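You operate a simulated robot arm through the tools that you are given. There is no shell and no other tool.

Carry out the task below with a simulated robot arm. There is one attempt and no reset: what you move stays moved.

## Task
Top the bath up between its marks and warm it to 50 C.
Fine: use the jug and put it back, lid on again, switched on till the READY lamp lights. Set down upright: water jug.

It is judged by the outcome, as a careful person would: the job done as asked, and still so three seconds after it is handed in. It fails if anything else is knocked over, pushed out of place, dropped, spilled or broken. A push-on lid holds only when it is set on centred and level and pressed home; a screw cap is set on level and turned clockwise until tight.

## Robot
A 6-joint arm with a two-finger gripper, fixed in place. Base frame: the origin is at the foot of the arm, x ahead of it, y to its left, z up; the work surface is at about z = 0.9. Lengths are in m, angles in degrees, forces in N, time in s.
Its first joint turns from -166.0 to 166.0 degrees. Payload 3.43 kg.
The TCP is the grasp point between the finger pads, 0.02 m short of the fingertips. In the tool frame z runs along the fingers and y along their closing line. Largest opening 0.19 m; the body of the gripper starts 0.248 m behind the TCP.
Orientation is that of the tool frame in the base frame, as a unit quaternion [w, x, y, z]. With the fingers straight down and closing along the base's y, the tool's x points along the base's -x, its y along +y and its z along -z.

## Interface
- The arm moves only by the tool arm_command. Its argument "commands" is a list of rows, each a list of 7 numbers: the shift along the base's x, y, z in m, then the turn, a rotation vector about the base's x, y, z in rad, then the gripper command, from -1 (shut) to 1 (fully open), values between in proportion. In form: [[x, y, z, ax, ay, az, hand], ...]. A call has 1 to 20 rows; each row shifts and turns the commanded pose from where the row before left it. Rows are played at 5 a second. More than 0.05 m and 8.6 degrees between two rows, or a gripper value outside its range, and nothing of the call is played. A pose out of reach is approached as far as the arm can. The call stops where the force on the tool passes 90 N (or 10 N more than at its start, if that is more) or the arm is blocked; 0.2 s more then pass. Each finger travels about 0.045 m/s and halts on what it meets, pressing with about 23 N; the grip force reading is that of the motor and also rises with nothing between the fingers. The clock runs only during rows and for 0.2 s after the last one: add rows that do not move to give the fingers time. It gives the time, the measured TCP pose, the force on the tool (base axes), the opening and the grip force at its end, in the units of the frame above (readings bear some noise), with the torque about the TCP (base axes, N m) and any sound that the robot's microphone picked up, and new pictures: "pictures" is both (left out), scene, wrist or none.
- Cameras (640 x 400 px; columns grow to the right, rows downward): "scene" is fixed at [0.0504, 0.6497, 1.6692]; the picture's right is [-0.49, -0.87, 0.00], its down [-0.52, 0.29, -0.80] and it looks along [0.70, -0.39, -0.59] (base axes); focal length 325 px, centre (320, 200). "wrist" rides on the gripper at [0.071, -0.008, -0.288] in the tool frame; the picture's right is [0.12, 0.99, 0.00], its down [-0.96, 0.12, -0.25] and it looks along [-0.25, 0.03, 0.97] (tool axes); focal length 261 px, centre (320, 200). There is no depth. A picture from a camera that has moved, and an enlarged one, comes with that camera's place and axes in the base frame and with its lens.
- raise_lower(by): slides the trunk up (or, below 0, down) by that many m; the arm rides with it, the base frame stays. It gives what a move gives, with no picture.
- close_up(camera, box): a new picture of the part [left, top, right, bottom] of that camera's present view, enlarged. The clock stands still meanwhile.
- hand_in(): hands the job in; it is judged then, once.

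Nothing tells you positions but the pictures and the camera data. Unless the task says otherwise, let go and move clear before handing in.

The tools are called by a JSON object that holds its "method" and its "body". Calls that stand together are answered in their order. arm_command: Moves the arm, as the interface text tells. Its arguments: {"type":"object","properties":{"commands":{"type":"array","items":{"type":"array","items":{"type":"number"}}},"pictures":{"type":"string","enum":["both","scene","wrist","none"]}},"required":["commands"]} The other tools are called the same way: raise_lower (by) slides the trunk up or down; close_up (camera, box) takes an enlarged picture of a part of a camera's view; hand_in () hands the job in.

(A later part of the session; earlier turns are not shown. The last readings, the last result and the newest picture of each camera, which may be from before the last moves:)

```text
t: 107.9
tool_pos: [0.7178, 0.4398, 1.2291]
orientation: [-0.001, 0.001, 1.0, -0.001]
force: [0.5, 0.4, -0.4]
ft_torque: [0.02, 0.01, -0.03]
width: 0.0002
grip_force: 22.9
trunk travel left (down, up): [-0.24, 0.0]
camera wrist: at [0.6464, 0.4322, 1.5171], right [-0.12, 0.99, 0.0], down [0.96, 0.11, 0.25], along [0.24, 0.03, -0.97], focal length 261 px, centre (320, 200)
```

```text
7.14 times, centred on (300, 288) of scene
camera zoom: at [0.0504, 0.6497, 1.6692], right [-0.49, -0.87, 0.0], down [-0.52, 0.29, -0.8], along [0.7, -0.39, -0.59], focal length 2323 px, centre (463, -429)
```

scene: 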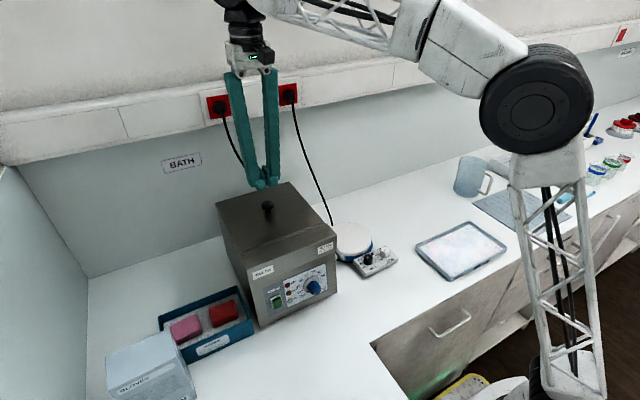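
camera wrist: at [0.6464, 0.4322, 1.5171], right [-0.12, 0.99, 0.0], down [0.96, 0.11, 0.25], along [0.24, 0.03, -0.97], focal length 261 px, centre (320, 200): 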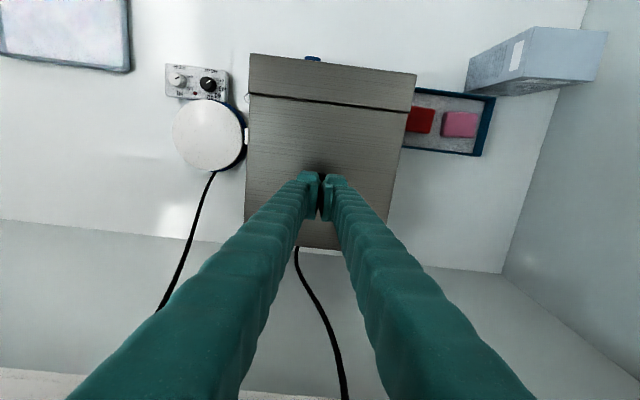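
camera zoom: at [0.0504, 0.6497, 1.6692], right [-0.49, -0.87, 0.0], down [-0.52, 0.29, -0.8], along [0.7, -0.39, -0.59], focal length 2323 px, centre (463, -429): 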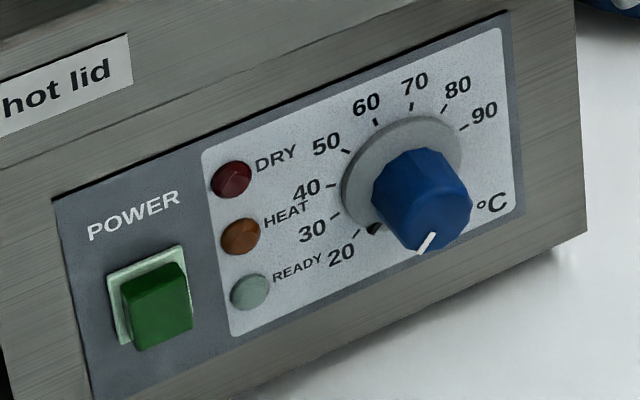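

The lid sits flush and level. The dial pointer is at the 20 end and must turn about 90° clockwise to 50; the dial is centred near y 0.398, z 0.983 on the panel at x≈0.548. I'll bring the tool round to face the panel from above and in front, first pitching it where I know the arm is comfortable.

{"method": "arm_command", "body": {"commands": [[-0.01, -0.003, 0.003, 0, -0.11, 0, -0.5], [-0.012, -0.004, 0.003, 0, -0.11, 0, -0.3], [-0.012, -0.004, 0.003, 0, -0.11, 0, -0.3], [-0.012, -0.004, 0.003, 0, -0.11, 0, -0.3], [-0.012, -0.004, 0.003, 0, -0.11, 0, -0.3], [-0.012, -0.004, 0.003, 0, -0.11, 0, -0.3], [-0.012, -0.004, 0.003, 0, -0.11, 0, -0.3], [-0.012, -0.004, 0, 0, -0.11, 0, -0.3], [0, 0, 0, 0, -0.11, 0, -0.3], [0, 0, 0, 0, -0.06, 0, -0.3], [0, 0, 0, 0, 0, 0, -0.3]]}}

```text
t: 110.3
tool_pos: [0.6223, 0.4081, 1.2503]
orientation: [0.501, 0.0, 0.865, 0.001]
force: [0.6, -0.7, 0.0]
ft_torque: [0.0, 0.02, -0.03]
width: 0.0666
grip_force: 0.1
trunk travel left (down, up): [-0.24, 0.0]
camera wrist: at [0.3373, 0.4004, 1.3321], right [-0.06, 0.99, -0.1], down [0.26, 0.11, 0.96], along [0.96, 0.03, -0.27], focal length 261 px, centre (320, 200)
```

scene: 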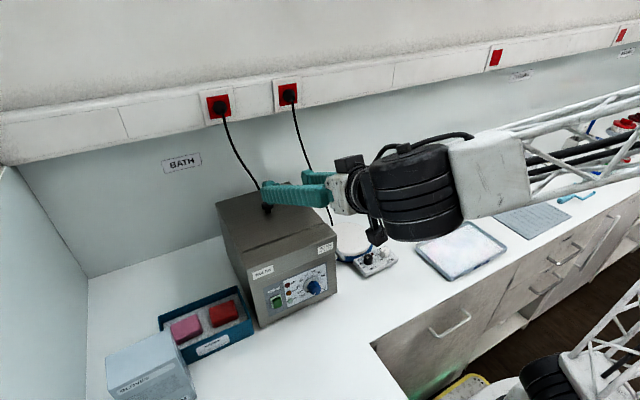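
wrist: 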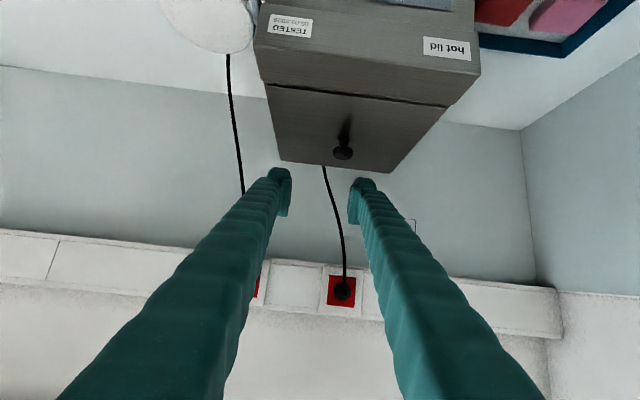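

Good posture. Now I'll back off in x and descend in front of the panel, in small batches.

{"method": "arm_command", "body": {"commands": [[-0.02, 0, 0, 0, 0, 0, -0.3], [-0.025, 0, 0, 0, 0, 0, -0.3], [-0.025, 0, 0, 0, 0, 0, -0.3], [-0.025, 0, 0, 0, 0, 0, -0.3], [-0.025, 0, 0, 0, 0, 0, -0.3], [-0.02, 0, 0, 0, 0, 0, -0.3], [0, 0, 0, 0, 0, 0, -0.3]]}}

```text
t: 111.9
tool_pos: [0.4818, 0.4082, 1.249]
orientation: [0.5, 0.001, 0.866, 0.001]
force: [-0.4, -0.3, 0.5]
ft_torque: [0.0, -0.03, 0.04]
width: 0.0663
grip_force: 0.0
trunk travel left (down, up): [-0.24, 0.0]
camera wrist: at [0.196, 0.4004, 1.3323], right [-0.06, 0.99, -0.1], down [0.27, 0.11, 0.96], along [0.96, 0.03, -0.27], focal length 261 px, centre (320, 200)
```

scene: 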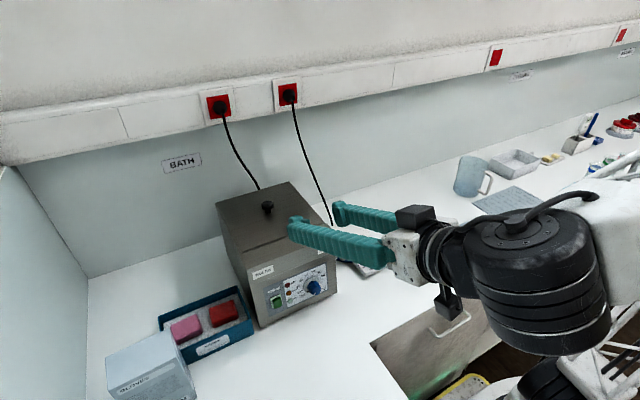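
wrist: 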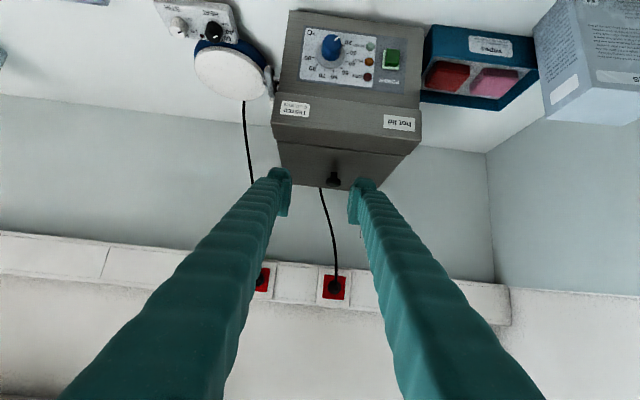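

I have a good frontal view of the panel now, although it's upside down. Zooming in on the dial and switch.

{"method": "close_up", "body": {"camera": "wrist", "box": [280, 20, 430, 110]}}

{"method": "close_up", "body": {"camera": "wrist", "box": [295, 25, 375, 85]}}

```text
4.27 times, centred on (355, 65) of wrist
camera zoom: at [0.196, 0.4004, 1.3323], right [-0.06, 0.99, -0.1], down [0.27, 0.11, 0.96], along [0.96, 0.03, -0.27], focal length 1112 px, centre (171, 776)
```

zoom: 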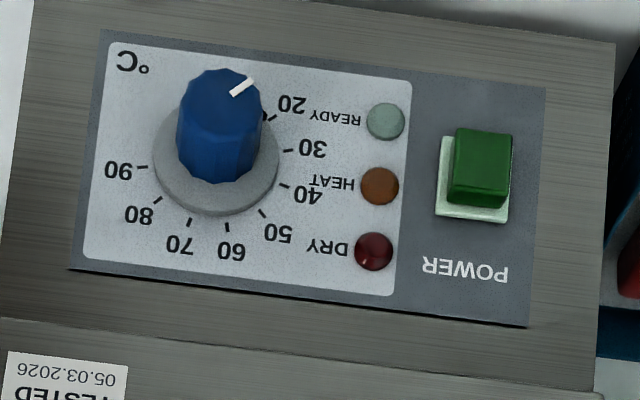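

```text
6.67 times, centred on (335, 55) of wrist
camera zoom: at [0.196, 0.4004, 1.3323], right [-0.06, 0.99, -0.1], down [0.27, 0.11, 0.96], along [0.96, 0.03, -0.27], focal length 1738 px, centre (220, 1167)
```

zoom: 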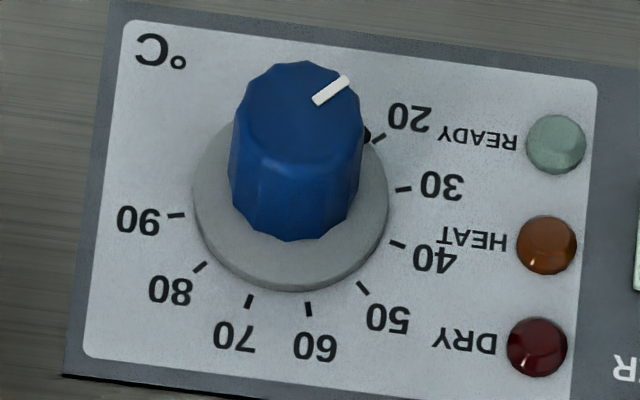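

The pointer is at 20 and the scale has 30° per 10 °C, so 50 is exactly 90° clockwise. The knob is about 0.03 m across with its front face at x≈0.523. I'll roll the tool −50° about the knob's axis to begin a first turning stroke, staying back from the panel while I descend.

{"method": "arm_command", "body": {"commands": [[-0.006, -0.001, -0.03, -0.11, 0, 0, -0.3], [-0.006, -0.001, -0.035, -0.1247, 0, 0, -0.3], [-0.006, -0.001, -0.035, -0.1247, 0, 0, -0.3], [-0.006, -0.001, -0.035, -0.1247, 0, 0, -0.3], [0, 0, 0, 0, 0, 0, -0.3]]}}

```text
t: 113.1
tool_pos: [0.4606, 0.3912, 1.12]
orientation: [0.488, -0.115, 0.841, -0.205]
force: [-1.0, -2.8, 2.5]
ft_torque: [0.38, 0.34, 0.6]
width: 0.0664
grip_force: 0.0
trunk travel left (down, up): [-0.24, 0.0]
camera wrist: at [0.1758, 0.4233, 1.1962], right [-0.06, 0.84, -0.55], down [0.27, 0.54, 0.8], along [0.96, -0.1, -0.25], focal length 261 px, centre (320, 200)
```

scene: 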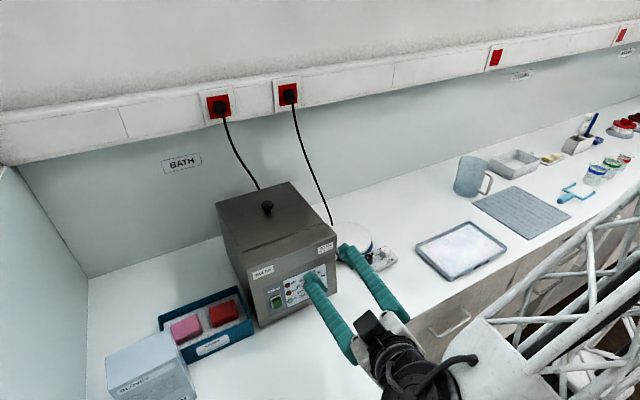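
wrist: 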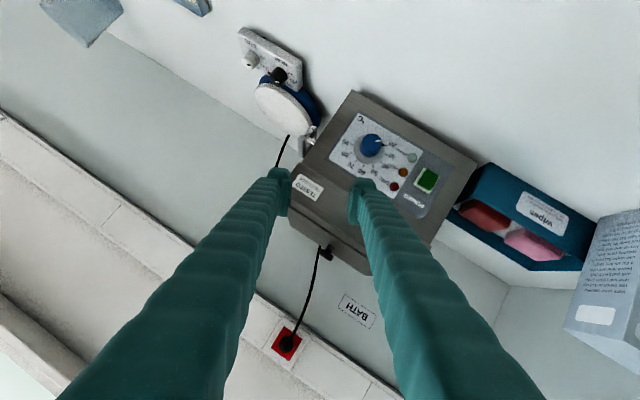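

{"method": "arm_command", "body": {"commands": [[0, 0, 0, 0, 0, 0, -0.3], [0, 0, 0, 0, 0, 0, -0.3]], "pictures": "none"}}

```text
t: 113.7
tool_pos: [0.4587, 0.4019, 1.1149]
orientation: [0.487, -0.12, 0.84, -0.208]
force: [0.3, 0.0, 0.0]
ft_torque: [0.01, -0.03, 0.0]
width: 0.0667
grip_force: 0.1
trunk travel left (down, up): [-0.24, 0.0]
```

It just lagged and has now settled with no contact. Continuing the descent and roll more slowly.

{"method": "arm_command", "body": {"commands": [[-0.003, 0, -0.022, -0.065, 0, 0, -0.3], [-0.003, 0, -0.022, -0.065, 0, 0, -0.3], [-0.003, 0, -0.022, -0.065, 0, 0, -0.3], [-0.003, 0, -0.022, -0.065, 0, 0, -0.3], [-0.003, 0, -0.022, -0.065, 0, 0, -0.3], [0, 0, -0.021, -0.064, 0, 0, -0.3], [0, 0, 0, 0, 0, 0, -0.3], [0, 0, 0, 0, 0, 0, -0.3]]}}

{"method": "close_up", "body": {"camera": "wrist", "box": [240, 80, 460, 240]}}

```text
t: 115.5
tool_pos: [0.4443, 0.4037, 0.9831]
orientation: [0.454, -0.211, 0.784, -0.367]
force: [0.4, -0.8, -0.2]
ft_torque: [0.03, 0.01, -0.01]
width: 0.0664
grip_force: 0.1
trunk travel left (down, up): [-0.24, 0.0]
camera wrist: at [0.1598, 0.4622, 1.0433], right [-0.06, 0.56, -0.83], down [0.27, 0.81, 0.53], along [0.96, -0.19, -0.2], focal length 261 px, centre (320, 200)
```

scene: 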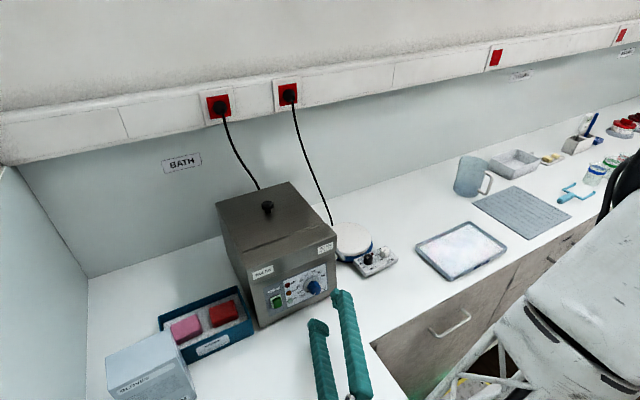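
wrist: 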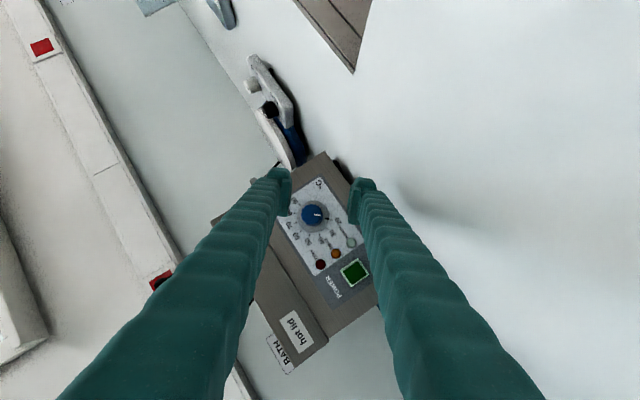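

```text
2.50 times, centred on (350, 160) of wrist
camera zoom: at [0.1598, 0.4622, 1.0433], right [-0.06, 0.56, -0.83], down [0.27, 0.81, 0.53], along [0.96, -0.19, -0.2], focal length 652 px, centre (245, 300)
```

zoom: 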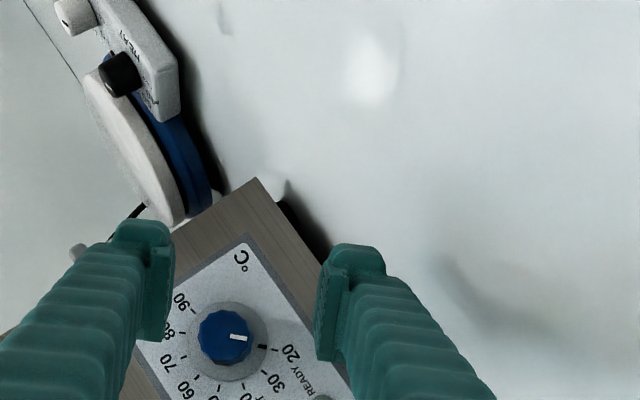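

The view is nearly head-on. It puts the dial axis at y≈0.403, z≈0.990, with the panel at x≈0.542 and the knob's front face at x≈0.517. I'll centre on that and move forward in steps.

{"method": "arm_command", "body": {"commands": [[0.012, -0.0005, 0.007, 0, 0, 0, -0.3], [0.012, 0, 0, 0, 0, 0, -0.3], [0.01, 0, 0, 0, 0, 0, -0.3], [0.008, 0, 0, 0, 0, 0, -0.3], [0, 0, 0, 0, 0, 0, -0.3], [0, 0, 0, 0, 0, 0, -0.3]]}}

{"method": "close_up", "body": {"camera": "wrist", "box": [240, 140, 400, 240]}}

{"method": "close_up", "body": {"camera": "scene", "box": [250, 240, 370, 330]}}

```text
t: 116.9
tool_pos: [0.4857, 0.4034, 0.9911]
orientation: [0.454, -0.212, 0.784, -0.365]
force: [-0.7, 0.3, 0.0]
ft_torque: [0.02, 0.02, -0.02]
width: 0.0667
grip_force: 0.1
trunk travel left (down, up): [-0.24, 0.0]
camera wrist: at [0.2002, 0.4623, 1.0507], right [-0.06, 0.56, -0.83], down [0.27, 0.81, 0.53], along [0.96, -0.19, -0.2], focal length 261 px, centre (320, 200)
```

scene: 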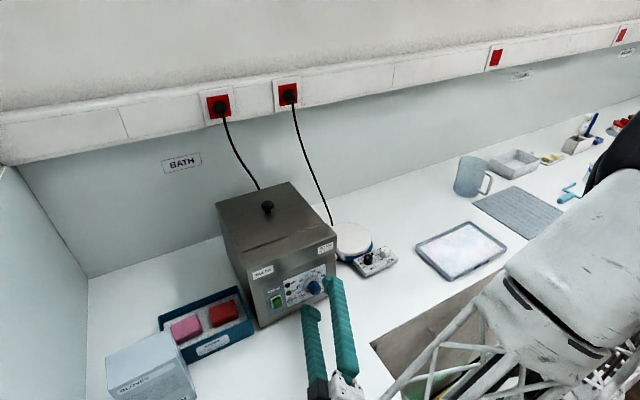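
wrist: 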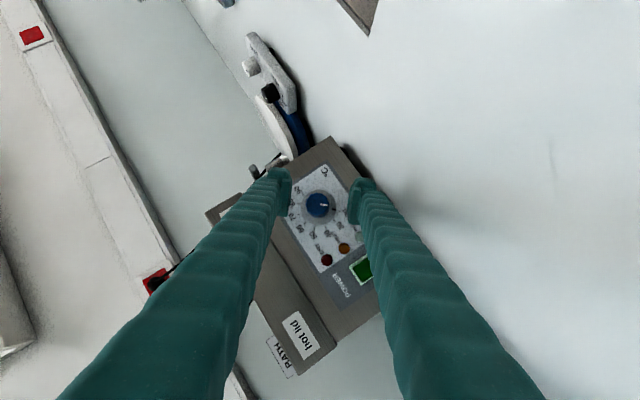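

```text
4.00 times, centred on (320, 190) of wrist
camera zoom: at [0.2002, 0.4623, 1.0507], right [-0.06, 0.56, -0.83], down [0.27, 0.81, 0.53], along [0.96, -0.19, -0.2], focal length 1043 px, centre (320, 240)
```

zoom: 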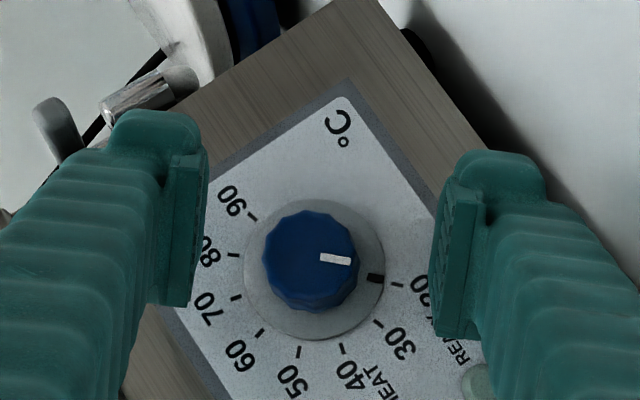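

```text
4.44 times, centred on (310, 285) of scene
camera zoom: at [0.0504, 0.6497, 1.6692], right [-0.49, -0.87, 0.0], down [-0.52, 0.29, -0.8], along [0.7, -0.39, -0.59], focal length 1446 px, centre (364, -178)
```

zoom: 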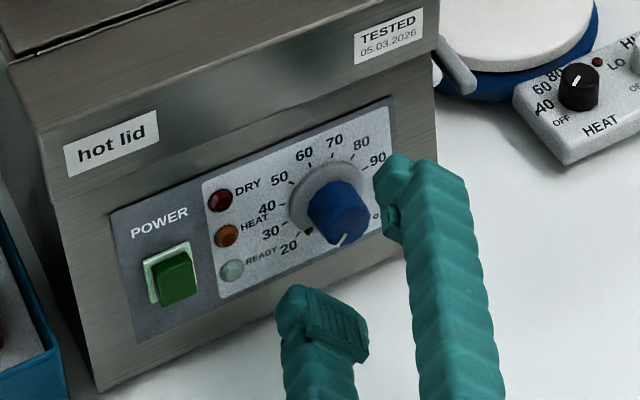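

Centred on the knob: the skirt's black index sits on 20. I'll advance the last 2.3 cm and close on the knob.

{"method": "arm_command", "body": {"commands": [[0.01, 0, 0, 0, 0, 0, -0.3], [0.008, 0, 0, 0, 0, 0, -0.3], [0.005, 0, 0, 0, 0, 0, -0.3], [0, 0, 0, 0, 0, 0, -0.3], [0, 0, 0, 0, 0, 0, -0.3]]}}

{"method": "close_up", "body": {"camera": "wrist", "box": [240, 140, 400, 240]}}

{"method": "close_up", "body": {"camera": "scene", "box": [250, 240, 370, 330]}}

```text
t: 118.1
tool_pos: [0.5078, 0.4022, 0.9913]
orientation: [0.454, -0.212, 0.785, -0.365]
force: [0.0, 0.8, 0.0]
ft_torque: [-0.04, 0.0, 0.02]
width: 0.0668
grip_force: 0.0
trunk travel left (down, up): [-0.24, 0.0]
camera wrist: at [0.2233, 0.4621, 1.0502], right [-0.06, 0.56, -0.83], down [0.27, 0.81, 0.53], along [0.96, -0.19, -0.2], focal length 261 px, centre (320, 200)
```

scene: 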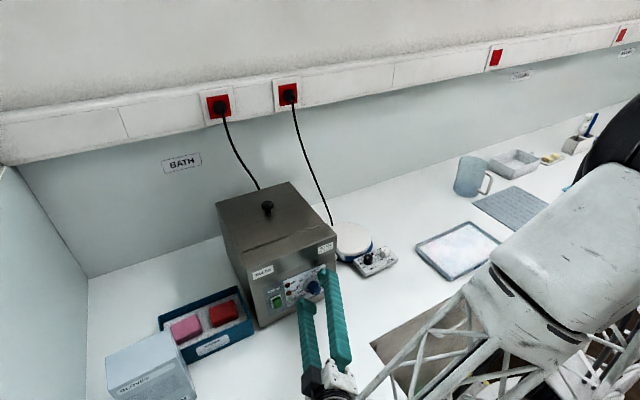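
wrist: 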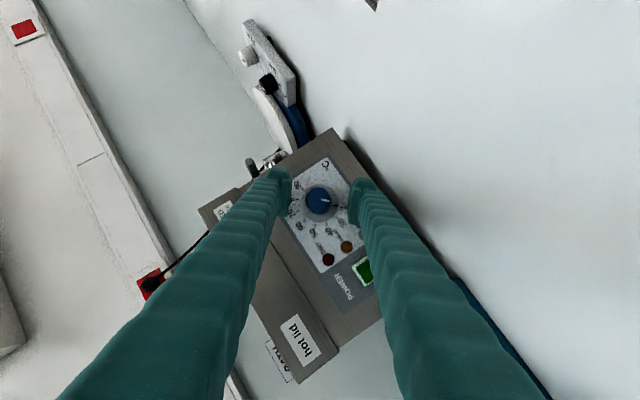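

```text
4.00 times, centred on (320, 190) of wrist
camera zoom: at [0.2233, 0.4621, 1.0502], right [-0.06, 0.56, -0.83], down [0.27, 0.81, 0.53], along [0.96, -0.19, -0.2], focal length 1043 px, centre (320, 240)
```

zoom: 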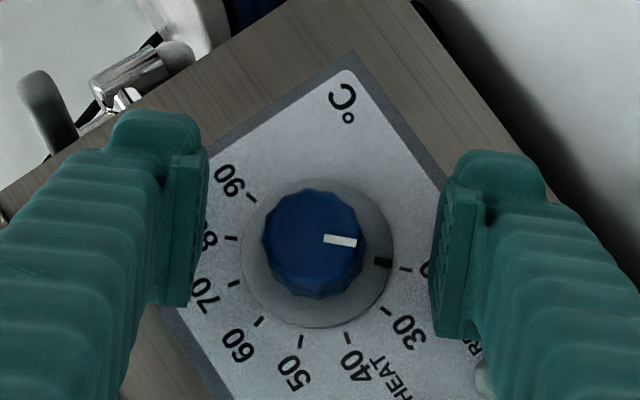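

```text
4.44 times, centred on (310, 285) of scene
camera zoom: at [0.0504, 0.6497, 1.6692], right [-0.49, -0.87, 0.0], down [-0.52, 0.29, -0.8], along [0.7, -0.39, -0.59], focal length 1446 px, centre (364, -178)
```

zoom: 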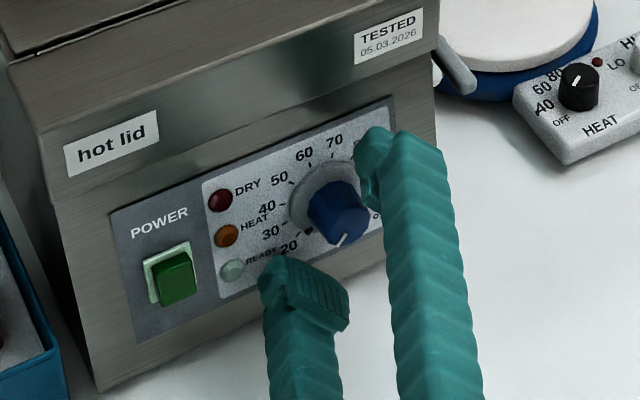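

{"method": "arm_command", "body": {"commands": [[0, 0.0006, 0, 0, 0, 0, -0.5], [0, 0, 0, 0, 0, 0, -0.8], [0, 0, 0, 0, 0, 0, -1], [0, 0, 0, 0, 0, 0, -1], [0, 0, 0, 0, 0, 0, -1]]}}

{"method": "close_up", "body": {"camera": "wrist", "box": [240, 140, 400, 240]}}

{"method": "close_up", "body": {"camera": "scene", "box": [250, 240, 370, 330]}}

```text
t: 119.3
tool_pos: [0.5074, 0.4016, 0.9927]
orientation: [0.455, -0.209, 0.784, -0.366]
force: [-0.7, -12.3, 28.2]
ft_torque: [-0.03, 0.01, -0.21]
width: 0.0295
grip_force: 44.8
trunk travel left (down, up): [-0.24, 0.0]
camera wrist: at [0.2234, 0.4614, 1.0513], right [-0.06, 0.56, -0.83], down [0.27, 0.81, 0.53], along [0.96, -0.19, -0.19], focal length 261 px, centre (320, 200)
```

scene: 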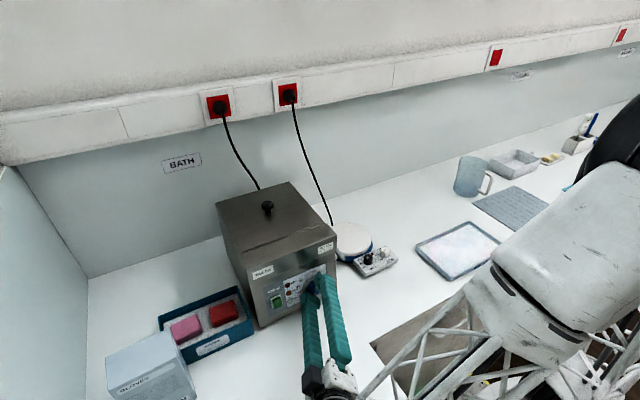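
wrist: 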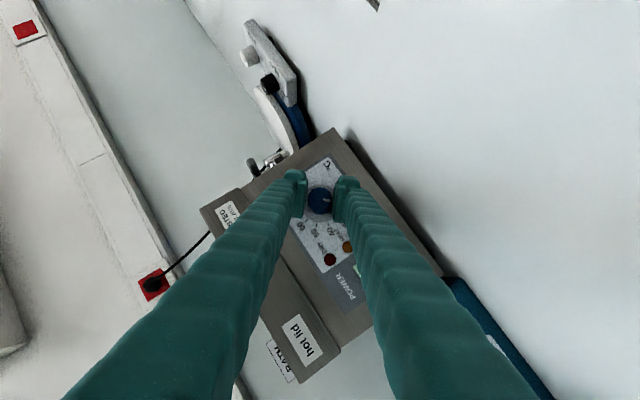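

```text
4.00 times, centred on (320, 190) of wrist
camera zoom: at [0.2234, 0.4614, 1.0513], right [-0.06, 0.56, -0.83], down [0.27, 0.81, 0.53], along [0.96, -0.19, -0.19], focal length 1043 px, centre (320, 240)
```

zoom: 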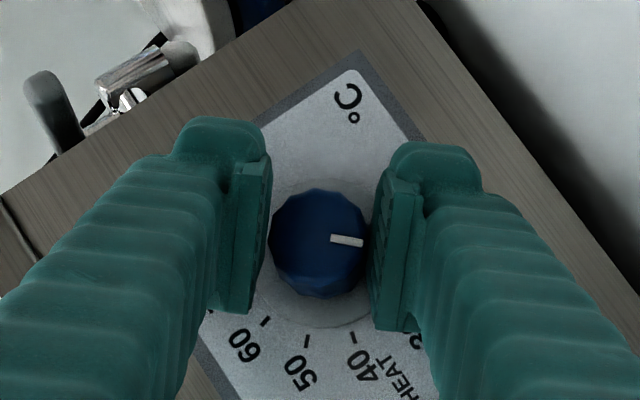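

```text
4.44 times, centred on (310, 285) of scene
camera zoom: at [0.0504, 0.6497, 1.6692], right [-0.49, -0.87, 0.0], down [-0.52, 0.29, -0.8], along [0.7, -0.39, -0.59], focal length 1446 px, centre (364, -178)
```

zoom: 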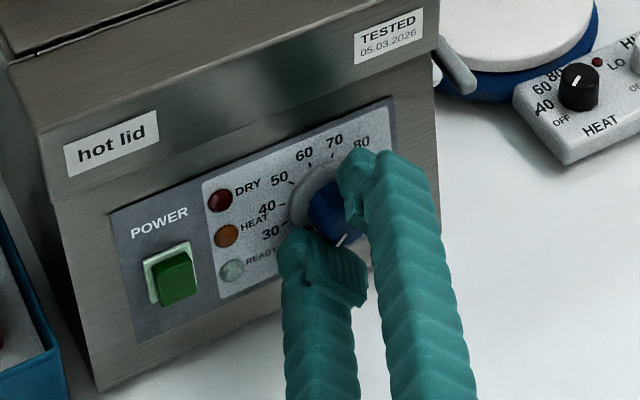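

The knob is gripped (0.0295 m) with some sideways load, so I'm 1–2 mm off its axis. I'll shift with the force to relieve it before turning.

{"method": "arm_command", "body": {"commands": [[0, -0.0007, 0.0009, 0, 0, 0, -1], [0, 0, 0, 0, 0, 0, -1]], "pictures": "none"}}

```text
t: 119.9
tool_pos: [0.5082, 0.4023, 0.992]
orientation: [0.454, -0.21, 0.785, -0.366]
force: [7.2, -10.3, 26.7]
ft_torque: [0.0, -0.1, 0.04]
width: 0.0296
grip_force: 44.7
trunk travel left (down, up): [-0.24, 0.0]
```

{"method": "arm_command", "body": {"commands": [[0, -0.001, 0.0012, 0, 0, 0, -1], [0, 0, 0, 0, 0, 0, -1], [0, 0, 0, 0, 0, 0, -1]], "pictures": "none"}}

```text
t: 120.7
tool_pos: [0.5087, 0.4025, 0.9917]
orientation: [0.454, -0.211, 0.784, -0.366]
force: [20.0, 3.1, 14.2]
ft_torque: [0.04, -0.09, 0.37]
width: 0.0296
grip_force: 45.1
trunk travel left (down, up): [-0.24, 0.0]
```

Load has dropped. I'll begin the clockwise turn (+x rotation) in small steps.

{"method": "arm_command", "body": {"commands": [[0, 0, 0, 0.06, 0, 0, -1], [0, 0, 0, 0.06, 0, 0, -1], [0, 0, 0, 0.06, 0, 0, -1], [0, 0, 0, 0, 0, 0, -1]]}}

{"method": "close_up", "body": {"camera": "wrist", "box": [240, 140, 400, 240]}}

```text
t: 121.7
tool_pos: [0.508, 0.4021, 0.9925]
orientation: [0.47, -0.168, 0.815, -0.295]
force: [7.0, -5.6, 7.3]
ft_torque: [0.01, -0.01, 0.07]
width: 0.0291
grip_force: 44.8
trunk travel left (down, up): [-0.24, 0.0]
camera wrist: at [0.2232, 0.4493, 1.0612], right [-0.06, 0.7, -0.71], down [0.27, 0.7, 0.66], along [0.96, -0.15, -0.23], focal length 261 px, centre (320, 200)
```

scene: 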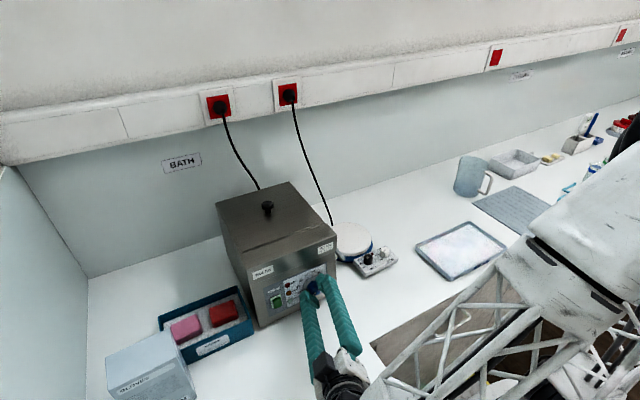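
wrist: 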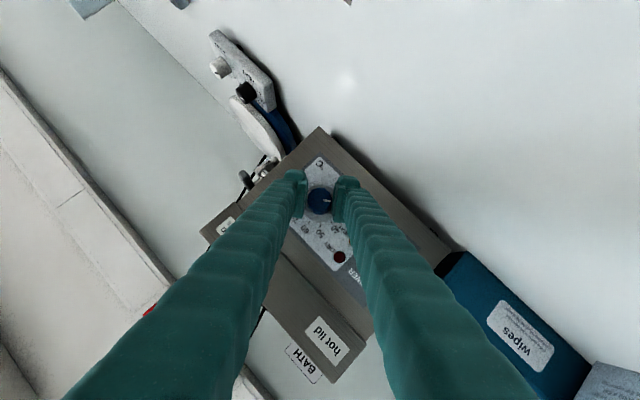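

```text
4.00 times, centred on (320, 190) of wrist
camera zoom: at [0.2232, 0.4493, 1.0612], right [-0.06, 0.7, -0.71], down [0.27, 0.7, 0.66], along [0.96, -0.15, -0.23], focal length 1043 px, centre (320, 240)
```

zoom: 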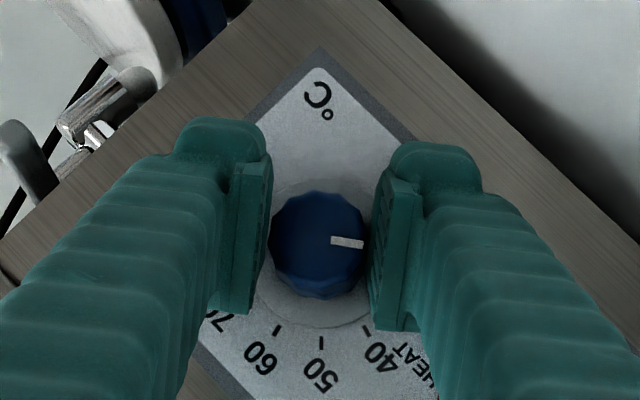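

The knob turns with the fingers: the pointer stays fixed in the gripper view while the scale moves round. Continuing this stroke.

{"method": "arm_command", "body": {"commands": [[0, 0, 0, 0.06, 0, 0, -1], [0, 0, 0, 0.06, 0, 0, -1], [0, 0, 0, 0.06, 0, 0, -1], [0, 0, 0, 0.06, 0, 0, -1], [0, 0, 0, 0.06, 0, 0, -1], [0, 0, 0, 0.06, 0, 0, -1], [0, 0, 0, 0, 0, 0, -1]]}}

{"method": "close_up", "body": {"camera": "wrist", "box": [240, 140, 400, 240]}}

```text
t: 123.3
tool_pos: [0.507, 0.4023, 0.9928]
orientation: [0.494, -0.081, 0.854, -0.143]
force: [-6.4, -9.5, -27.4]
ft_torque: [0.06, 0.06, 0.25]
width: 0.0289
grip_force: 44.9
trunk travel left (down, up): [-0.24, 0.0]
camera wrist: at [0.2232, 0.4219, 1.0739], right [-0.06, 0.91, -0.42], down [0.27, 0.42, 0.87], along [0.96, -0.06, -0.27], focal length 261 px, centre (320, 200)
```

scene: 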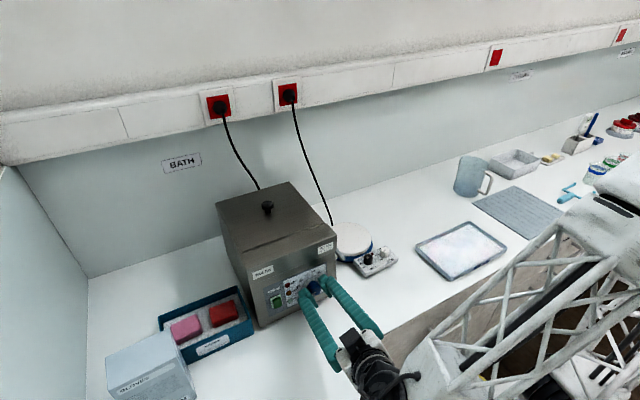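
wrist: 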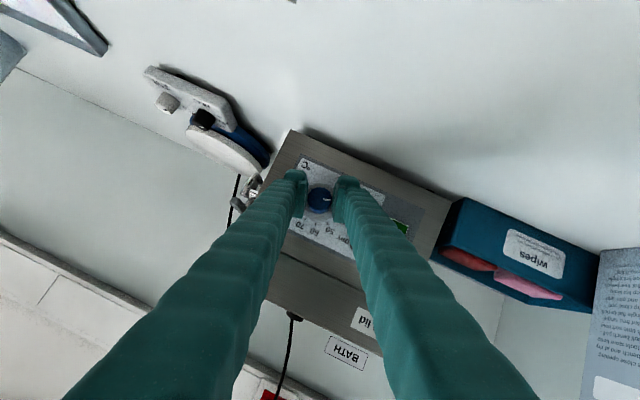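

```text
4.00 times, centred on (320, 190) of wrist
camera zoom: at [0.2232, 0.4219, 1.0739], right [-0.06, 0.91, -0.42], down [0.27, 0.42, 0.87], along [0.96, -0.06, -0.27], focal length 1043 px, centre (320, 240)
```

zoom: 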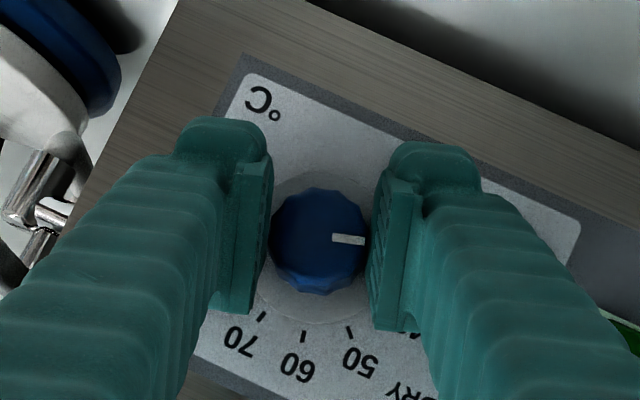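

About 31° done, with side force building. I'll shift slightly with it and continue the stroke.

{"method": "arm_command", "body": {"commands": [[0, -0.0005, -0.002, 0, 0, 0, -1], [0, 0, 0, 0.06, 0, 0, -1], [0, 0, -0.0005, 0.06, 0, 0, -1], [0, 0, 0, 0.06, 0, 0, -1], [0, 0, 0, 0.06, 0, 0, -1], [0, 0, 0, 0.06, 0, 0, -1], [0, 0, 0, 0, 0, 0, -1]]}}

{"method": "close_up", "body": {"camera": "wrist", "box": [240, 140, 400, 240]}}

```text
t: 124.9
tool_pos: [0.508, 0.4033, 0.9919]
orientation: [0.501, -0.008, 0.865, -0.012]
force: [7.5, 2.3, 30.6]
ft_torque: [0.03, -0.13, 0.04]
width: 0.0287
grip_force: 44.8
trunk travel left (down, up): [-0.24, 0.0]
camera wrist: at [0.2233, 0.3969, 1.0741], right [-0.06, 0.99, -0.13], down [0.26, 0.14, 0.95], along [0.96, 0.02, -0.27], focal length 261 px, centre (320, 200)
```

scene: 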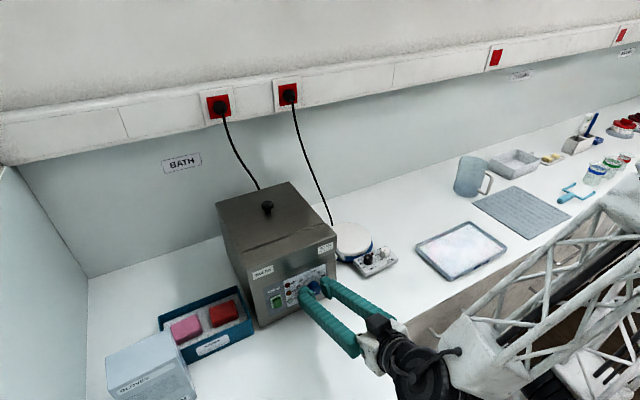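
wrist: 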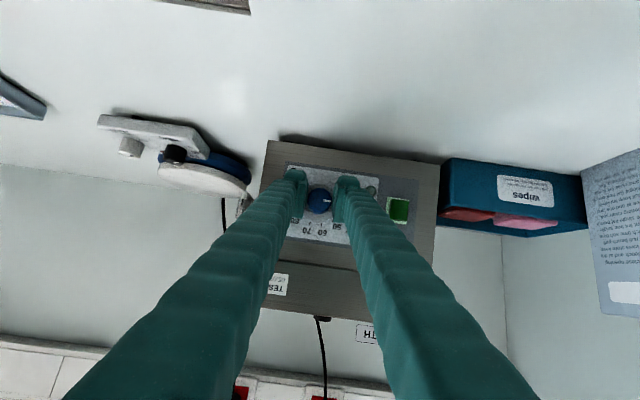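

```text
4.00 times, centred on (320, 190) of wrist
camera zoom: at [0.2233, 0.3969, 1.0741], right [-0.06, 0.99, -0.13], down [0.26, 0.14, 0.95], along [0.96, 0.02, -0.27], focal length 1043 px, centre (320, 240)
```

zoom: 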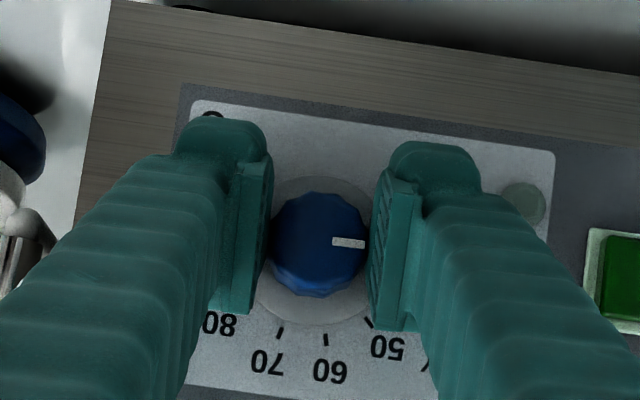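

About 48° turned, so roughly 42° remains. I'll open slightly, roll back around the knob without touching it, then re-grip for a second stroke.

{"method": "arm_command", "body": {"commands": [[0, 0, 0, 0, 0, 0, -0.6], [0, 0, 0, 0, 0, 0, -0.48], [0, 0, -0.001, 0, 0, 0, -0.48], [0, 0, 0, 0, 0, 0, -0.48]], "pictures": "wrist"}}

{"method": "close_up", "body": {"camera": "wrist", "box": [240, 140, 400, 240]}}

```text
t: 125.9
tool_pos: [0.5081, 0.4023, 0.9892]
orientation: [0.5, -0.008, 0.866, -0.014]
force: [0.3, 0.9, -0.7]
ft_torque: [0.0, -0.02, 0.02]
width: 0.0491
grip_force: 0.0
trunk travel left (down, up): [-0.24, 0.0]
camera wrist: at [0.2232, 0.3974, 1.0723], right [-0.06, 0.99, -0.13], down [0.27, 0.15, 0.95], along [0.96, 0.02, -0.27], focal length 261 px, centre (320, 200)
```

wrist: 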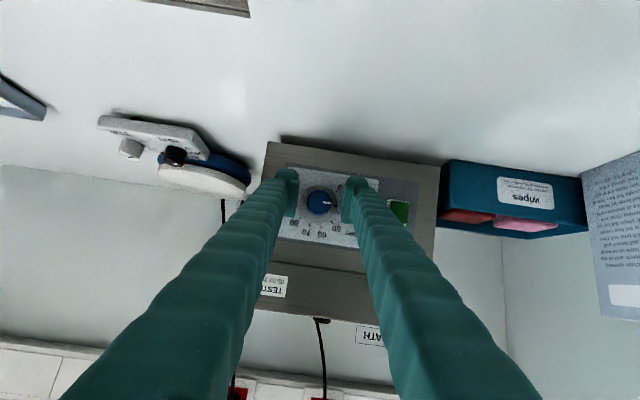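

```text
4.00 times, centred on (320, 190) of wrist
camera zoom: at [0.2232, 0.3974, 1.0723], right [-0.06, 0.99, -0.13], down [0.27, 0.15, 0.95], along [0.96, 0.02, -0.27], focal length 1043 px, centre (320, 240)
```

zoom: 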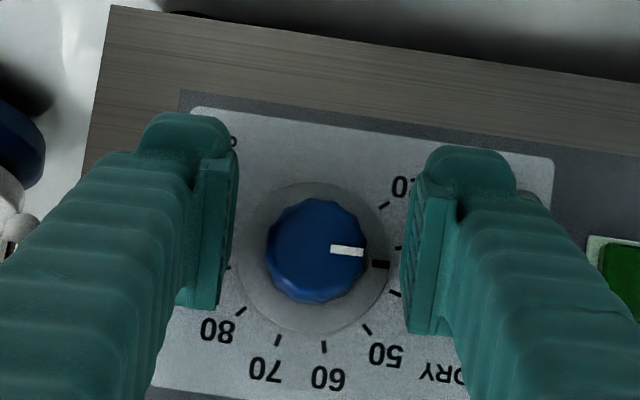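

The index is at about 35.5. I'll roll back 45° slowly around the open knob.

{"method": "arm_command", "body": {"commands": [[0, 0, 0, -0.03, 0, 0, -0.48], [0, 0, 0, -0.06, 0, 0, -0.48], [0, 0, 0, -0.06, 0, 0, -0.48], [0, 0, 0, -0.06, 0, 0, -0.48], [0, 0, 0, -0.06, 0, 0, -0.48], [0, 0, 0, -0.06, 0, 0, -0.48], [0, 0, 0, -0.06, 0, 0, -0.48], [0, 0, 0, -0.06, 0, 0, -0.48], [0, 0, 0, -0.06, 0, 0, -0.48], [0, 0, 0, -0.06, 0, 0, -0.48], [0, 0, 0, -0.06, 0, 0, -0.48], [0, 0, 0, -0.06, 0, 0, -0.48], [0, 0, 0, -0.06, 0, 0, -0.48], [0, 0, 0, -0.03, 0, 0, -0.48], [0, 0, 0, 0, 0, 0, -0.48], [0, 0, 0, 0, 0, 0, -0.48]], "pictures": "wrist"}}

{"method": "close_up", "body": {"camera": "wrist", "box": [240, 140, 400, 240]}}

```text
t: 129.3
tool_pos: [0.5088, 0.4019, 0.9899]
orientation: [0.46, -0.197, 0.795, -0.343]
force: [-0.4, -0.2, 0.3]
ft_torque: [0.03, 0.01, -0.03]
width: 0.0495
grip_force: 0.0
trunk travel left (down, up): [-0.24, 0.0]
camera wrist: at [0.2237, 0.4572, 1.0522], right [-0.06, 0.61, -0.79], down [0.27, 0.77, 0.57], along [0.96, -0.18, -0.21], focal length 261 px, centre (320, 200)
```

wrist: 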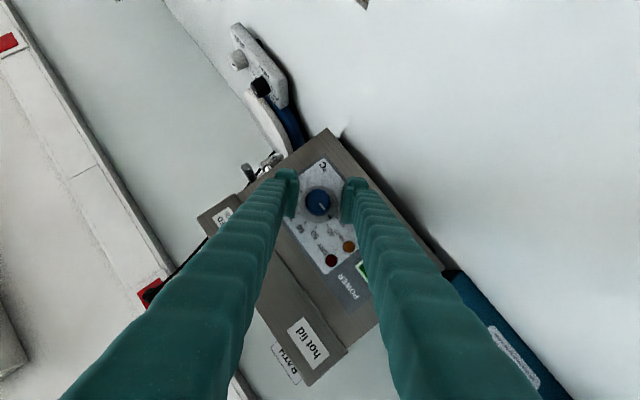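

```text
4.00 times, centred on (320, 190) of wrist
camera zoom: at [0.2237, 0.4572, 1.0522], right [-0.06, 0.61, -0.79], down [0.27, 0.77, 0.57], along [0.96, -0.18, -0.21], focal length 1043 px, centre (320, 240)
```

zoom: 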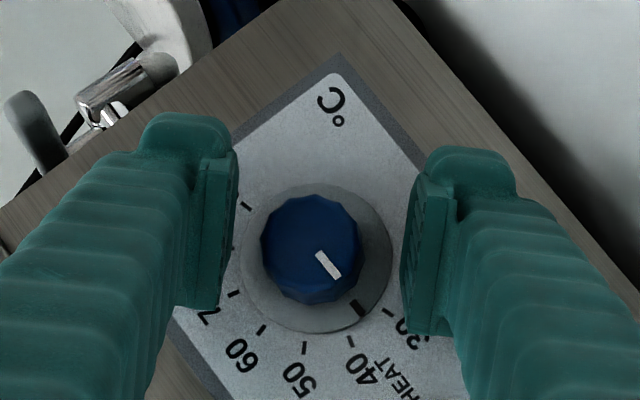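

The knob held its position. I'll shift 2 mm to centre on it, re-grip and turn the second stroke.

{"method": "arm_command", "body": {"commands": [[0, -0.0014, 0.0015, 0, 0, 0, -0.48], [0, 0, 0, 0, 0, 0, -0.7], [0, 0, 0, 0, 0, 0, -1], [0, 0, 0, 0, 0, 0, -1], [0, 0, 0, 0, 0, 0, -1]], "pictures": "wrist"}}

{"method": "close_up", "body": {"camera": "wrist", "box": [240, 140, 400, 240]}}

```text
t: 130.5
tool_pos: [0.5094, 0.4011, 0.9912]
orientation: [0.459, -0.198, 0.796, -0.342]
force: [3.1, -0.3, -7.4]
ft_torque: [0.03, 0.28, 0.19]
width: 0.03
grip_force: 45.2
trunk travel left (down, up): [-0.24, 0.0]
camera wrist: at [0.2237, 0.4557, 1.0539], right [-0.06, 0.61, -0.79], down [0.27, 0.77, 0.57], along [0.96, -0.18, -0.21], focal length 261 px, centre (320, 200)
```

wrist: 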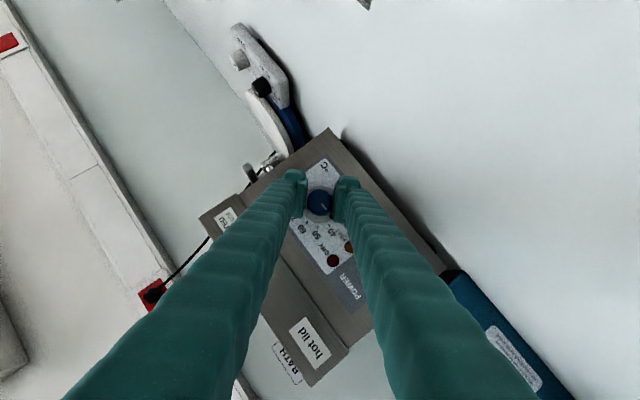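

```text
4.00 times, centred on (320, 190) of wrist
camera zoom: at [0.2237, 0.4557, 1.0539], right [-0.06, 0.61, -0.79], down [0.27, 0.77, 0.57], along [0.96, -0.18, -0.21], focal length 1043 px, centre (320, 240)
```

zoom: 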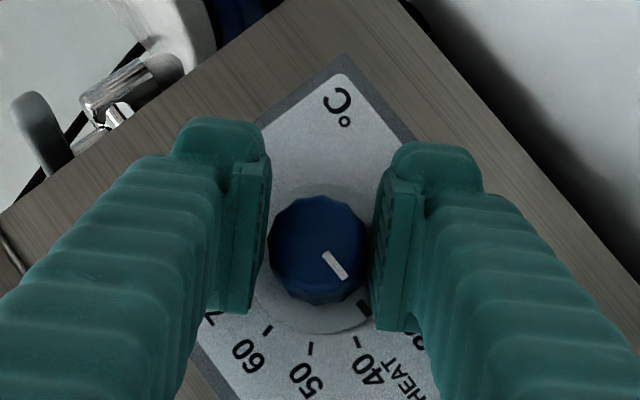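

{"method": "arm_command", "body": {"commands": [[0, 0, 0, 0.06, 0, 0, -1], [0, 0, 0, 0.06, 0, 0, -1], [0, 0, 0, 0.06, 0, 0, -1], [0, 0, 0, 0.06, 0, 0, -1], [0, 0, 0, 0.06, 0, 0, -1], [0, 0, 0, 0.06, 0, 0, -1], [0, 0, 0, 0.06, 0, 0, -1], [0, 0, 0, 0.06, 0, 0, -1], [0, 0, 0, 0.06, 0, 0, -1], [0, 0, 0, 0.06, 0, 0, -1], [0, 0, 0, 0.06, 0, 0, -1], [0, 0, 0, 0.05, 0, 0, -1], [0, 0, 0, 0, 0, 0, -1], [0, 0, 0, 0, 0, 0, -1]], "pictures": "wrist"}}

{"method": "close_up", "body": {"camera": "wrist", "box": [240, 140, 400, 240]}}

```text
t: 133.5
tool_pos: [0.5078, 0.4024, 0.9911]
orientation: [0.5, -0.026, 0.865, -0.044]
force: [27.1, 6.1, 3.9]
ft_torque: [0.0, -0.35, 0.08]
width: 0.0296
grip_force: 44.9
trunk travel left (down, up): [-0.24, 0.0]
camera wrist: at [0.2236, 0.4027, 1.0739], right [-0.06, 0.98, -0.2], down [0.26, 0.21, 0.94], along [0.96, 0.0, -0.27], focal length 261 px, centre (320, 200)
```

wrist: 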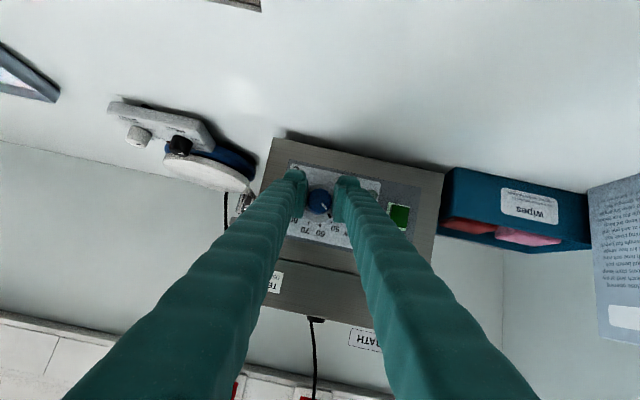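

```text
4.00 times, centred on (320, 190) of wrist
camera zoom: at [0.2236, 0.4027, 1.0739], right [-0.06, 0.98, -0.2], down [0.26, 0.21, 0.94], along [0.96, 0.0, -0.27], focal length 1043 px, centre (320, 240)
```

zoom: 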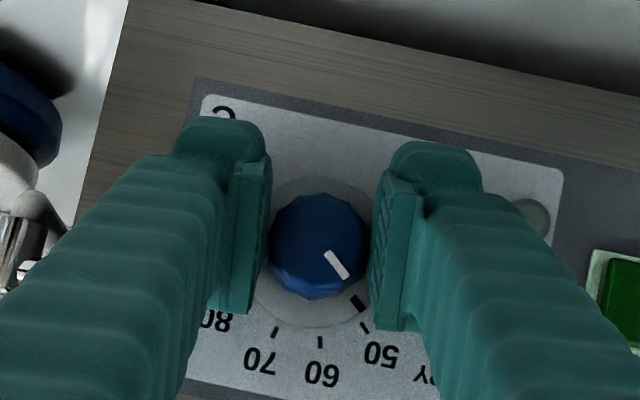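

The index is nearly on 50, about 6° short. I'll add a small extra turn.

{"method": "arm_command", "body": {"commands": [[0, 0, 0, 0.05, 0, 0, -1], [0, 0, 0, 0.045, 0, 0, -1], [0, 0, 0, 0, 0, 0, -1], [0, 0, 0, 0, 0, 0, -1]], "pictures": "none"}}

{"method": "close_up", "body": {"camera": "wrist", "box": [280, 160, 370, 225]}}

```text
t: 134.5
tool_pos: [0.5077, 0.4032, 0.991]
orientation: [0.501, -0.002, 0.865, -0.003]
force: [12.7, 11.8, 8.8]
ft_torque: [-0.03, -0.2, 0.17]
width: 0.0297
grip_force: 44.6
trunk travel left (down, up): [-0.24, 0.0]
```

```text
6.15 times, centred on (325, 192) of wrist
camera zoom: at [0.2234, 0.3947, 1.0737], right [-0.06, 0.99, -0.11], down [0.27, 0.12, 0.96], along [0.96, 0.03, -0.27], focal length 1604 px, centre (289, 246)
```

zoom: 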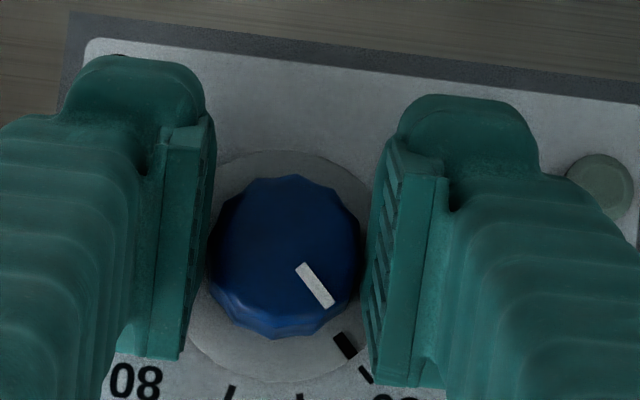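

The index now lines up with the 50 tick. I'll open and check it unobstructed.

{"method": "arm_command", "body": {"commands": [[0, 0, 0, 0, 0, 0, -0.6], [0, 0, 0, 0, 0, 0, -0.3], [0, 0, 0, 0, 0, 0, -0.3], [-0.01, 0, 0, 0, 0, 0, -0.3], [-0.02, 0, 0, 0, 0, 0, -0.3], [-0.02, 0, 0, 0, 0, 0, -0.3], [0, 0, 0, 0, 0, 0, -0.3]]}}

{"method": "close_up", "body": {"camera": "wrist", "box": [270, 150, 390, 225]}}

{"method": "close_up", "body": {"camera": "scene", "box": [250, 240, 350, 316]}}

```text
t: 136.1
tool_pos: [0.4608, 0.3984, 0.9922]
orientation: [0.501, 0.003, 0.866, -0.004]
force: [0.0, -0.2, 0.5]
ft_torque: [0.0, -0.03, -0.02]
width: 0.0665
grip_force: 0.1
trunk travel left (down, up): [-0.24, 0.0]
camera wrist: at [0.1758, 0.3933, 1.0755], right [-0.05, 0.99, -0.11], down [0.27, 0.12, 0.96], along [0.96, 0.02, -0.27], focal length 261 px, centre (320, 200)
```

scene: 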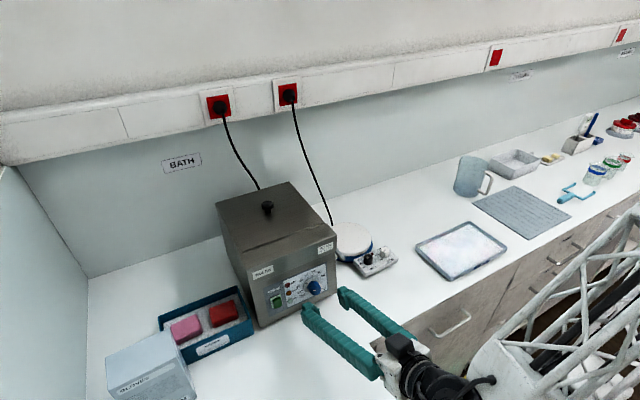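
wrist: 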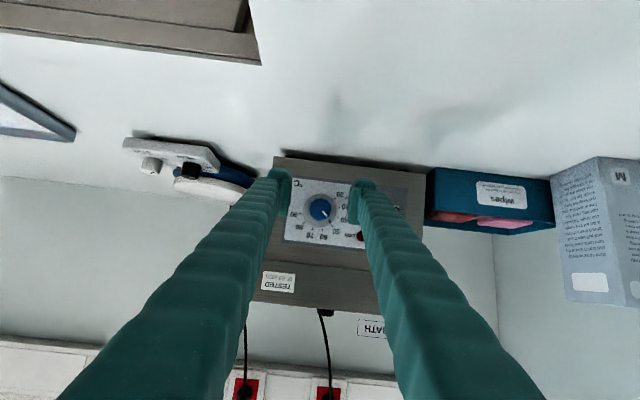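

```text
5.33 times, centred on (330, 188) of wrist
camera zoom: at [0.1758, 0.3933, 1.0755], right [-0.05, 0.99, -0.11], down [0.27, 0.12, 0.96], along [0.96, 0.02, -0.27], focal length 1390 px, centre (267, 267)
```

zoom: 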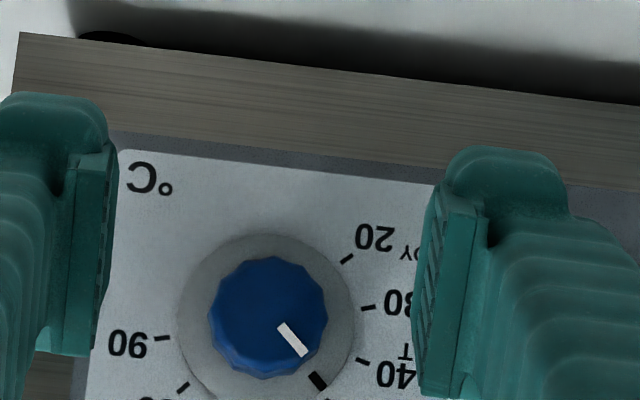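

```text
5.26 times, centred on (300, 278) of scene
camera zoom: at [0.0504, 0.6497, 1.6692], right [-0.49, -0.87, 0.0], down [-0.52, 0.29, -0.8], along [0.7, -0.39, -0.59], focal length 1712 px, centre (425, -210)
```

zoom: 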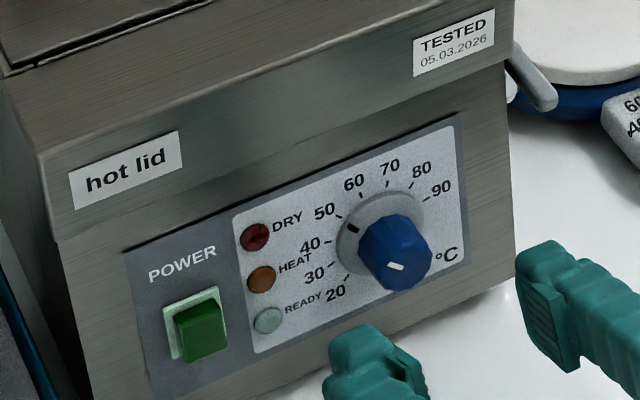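

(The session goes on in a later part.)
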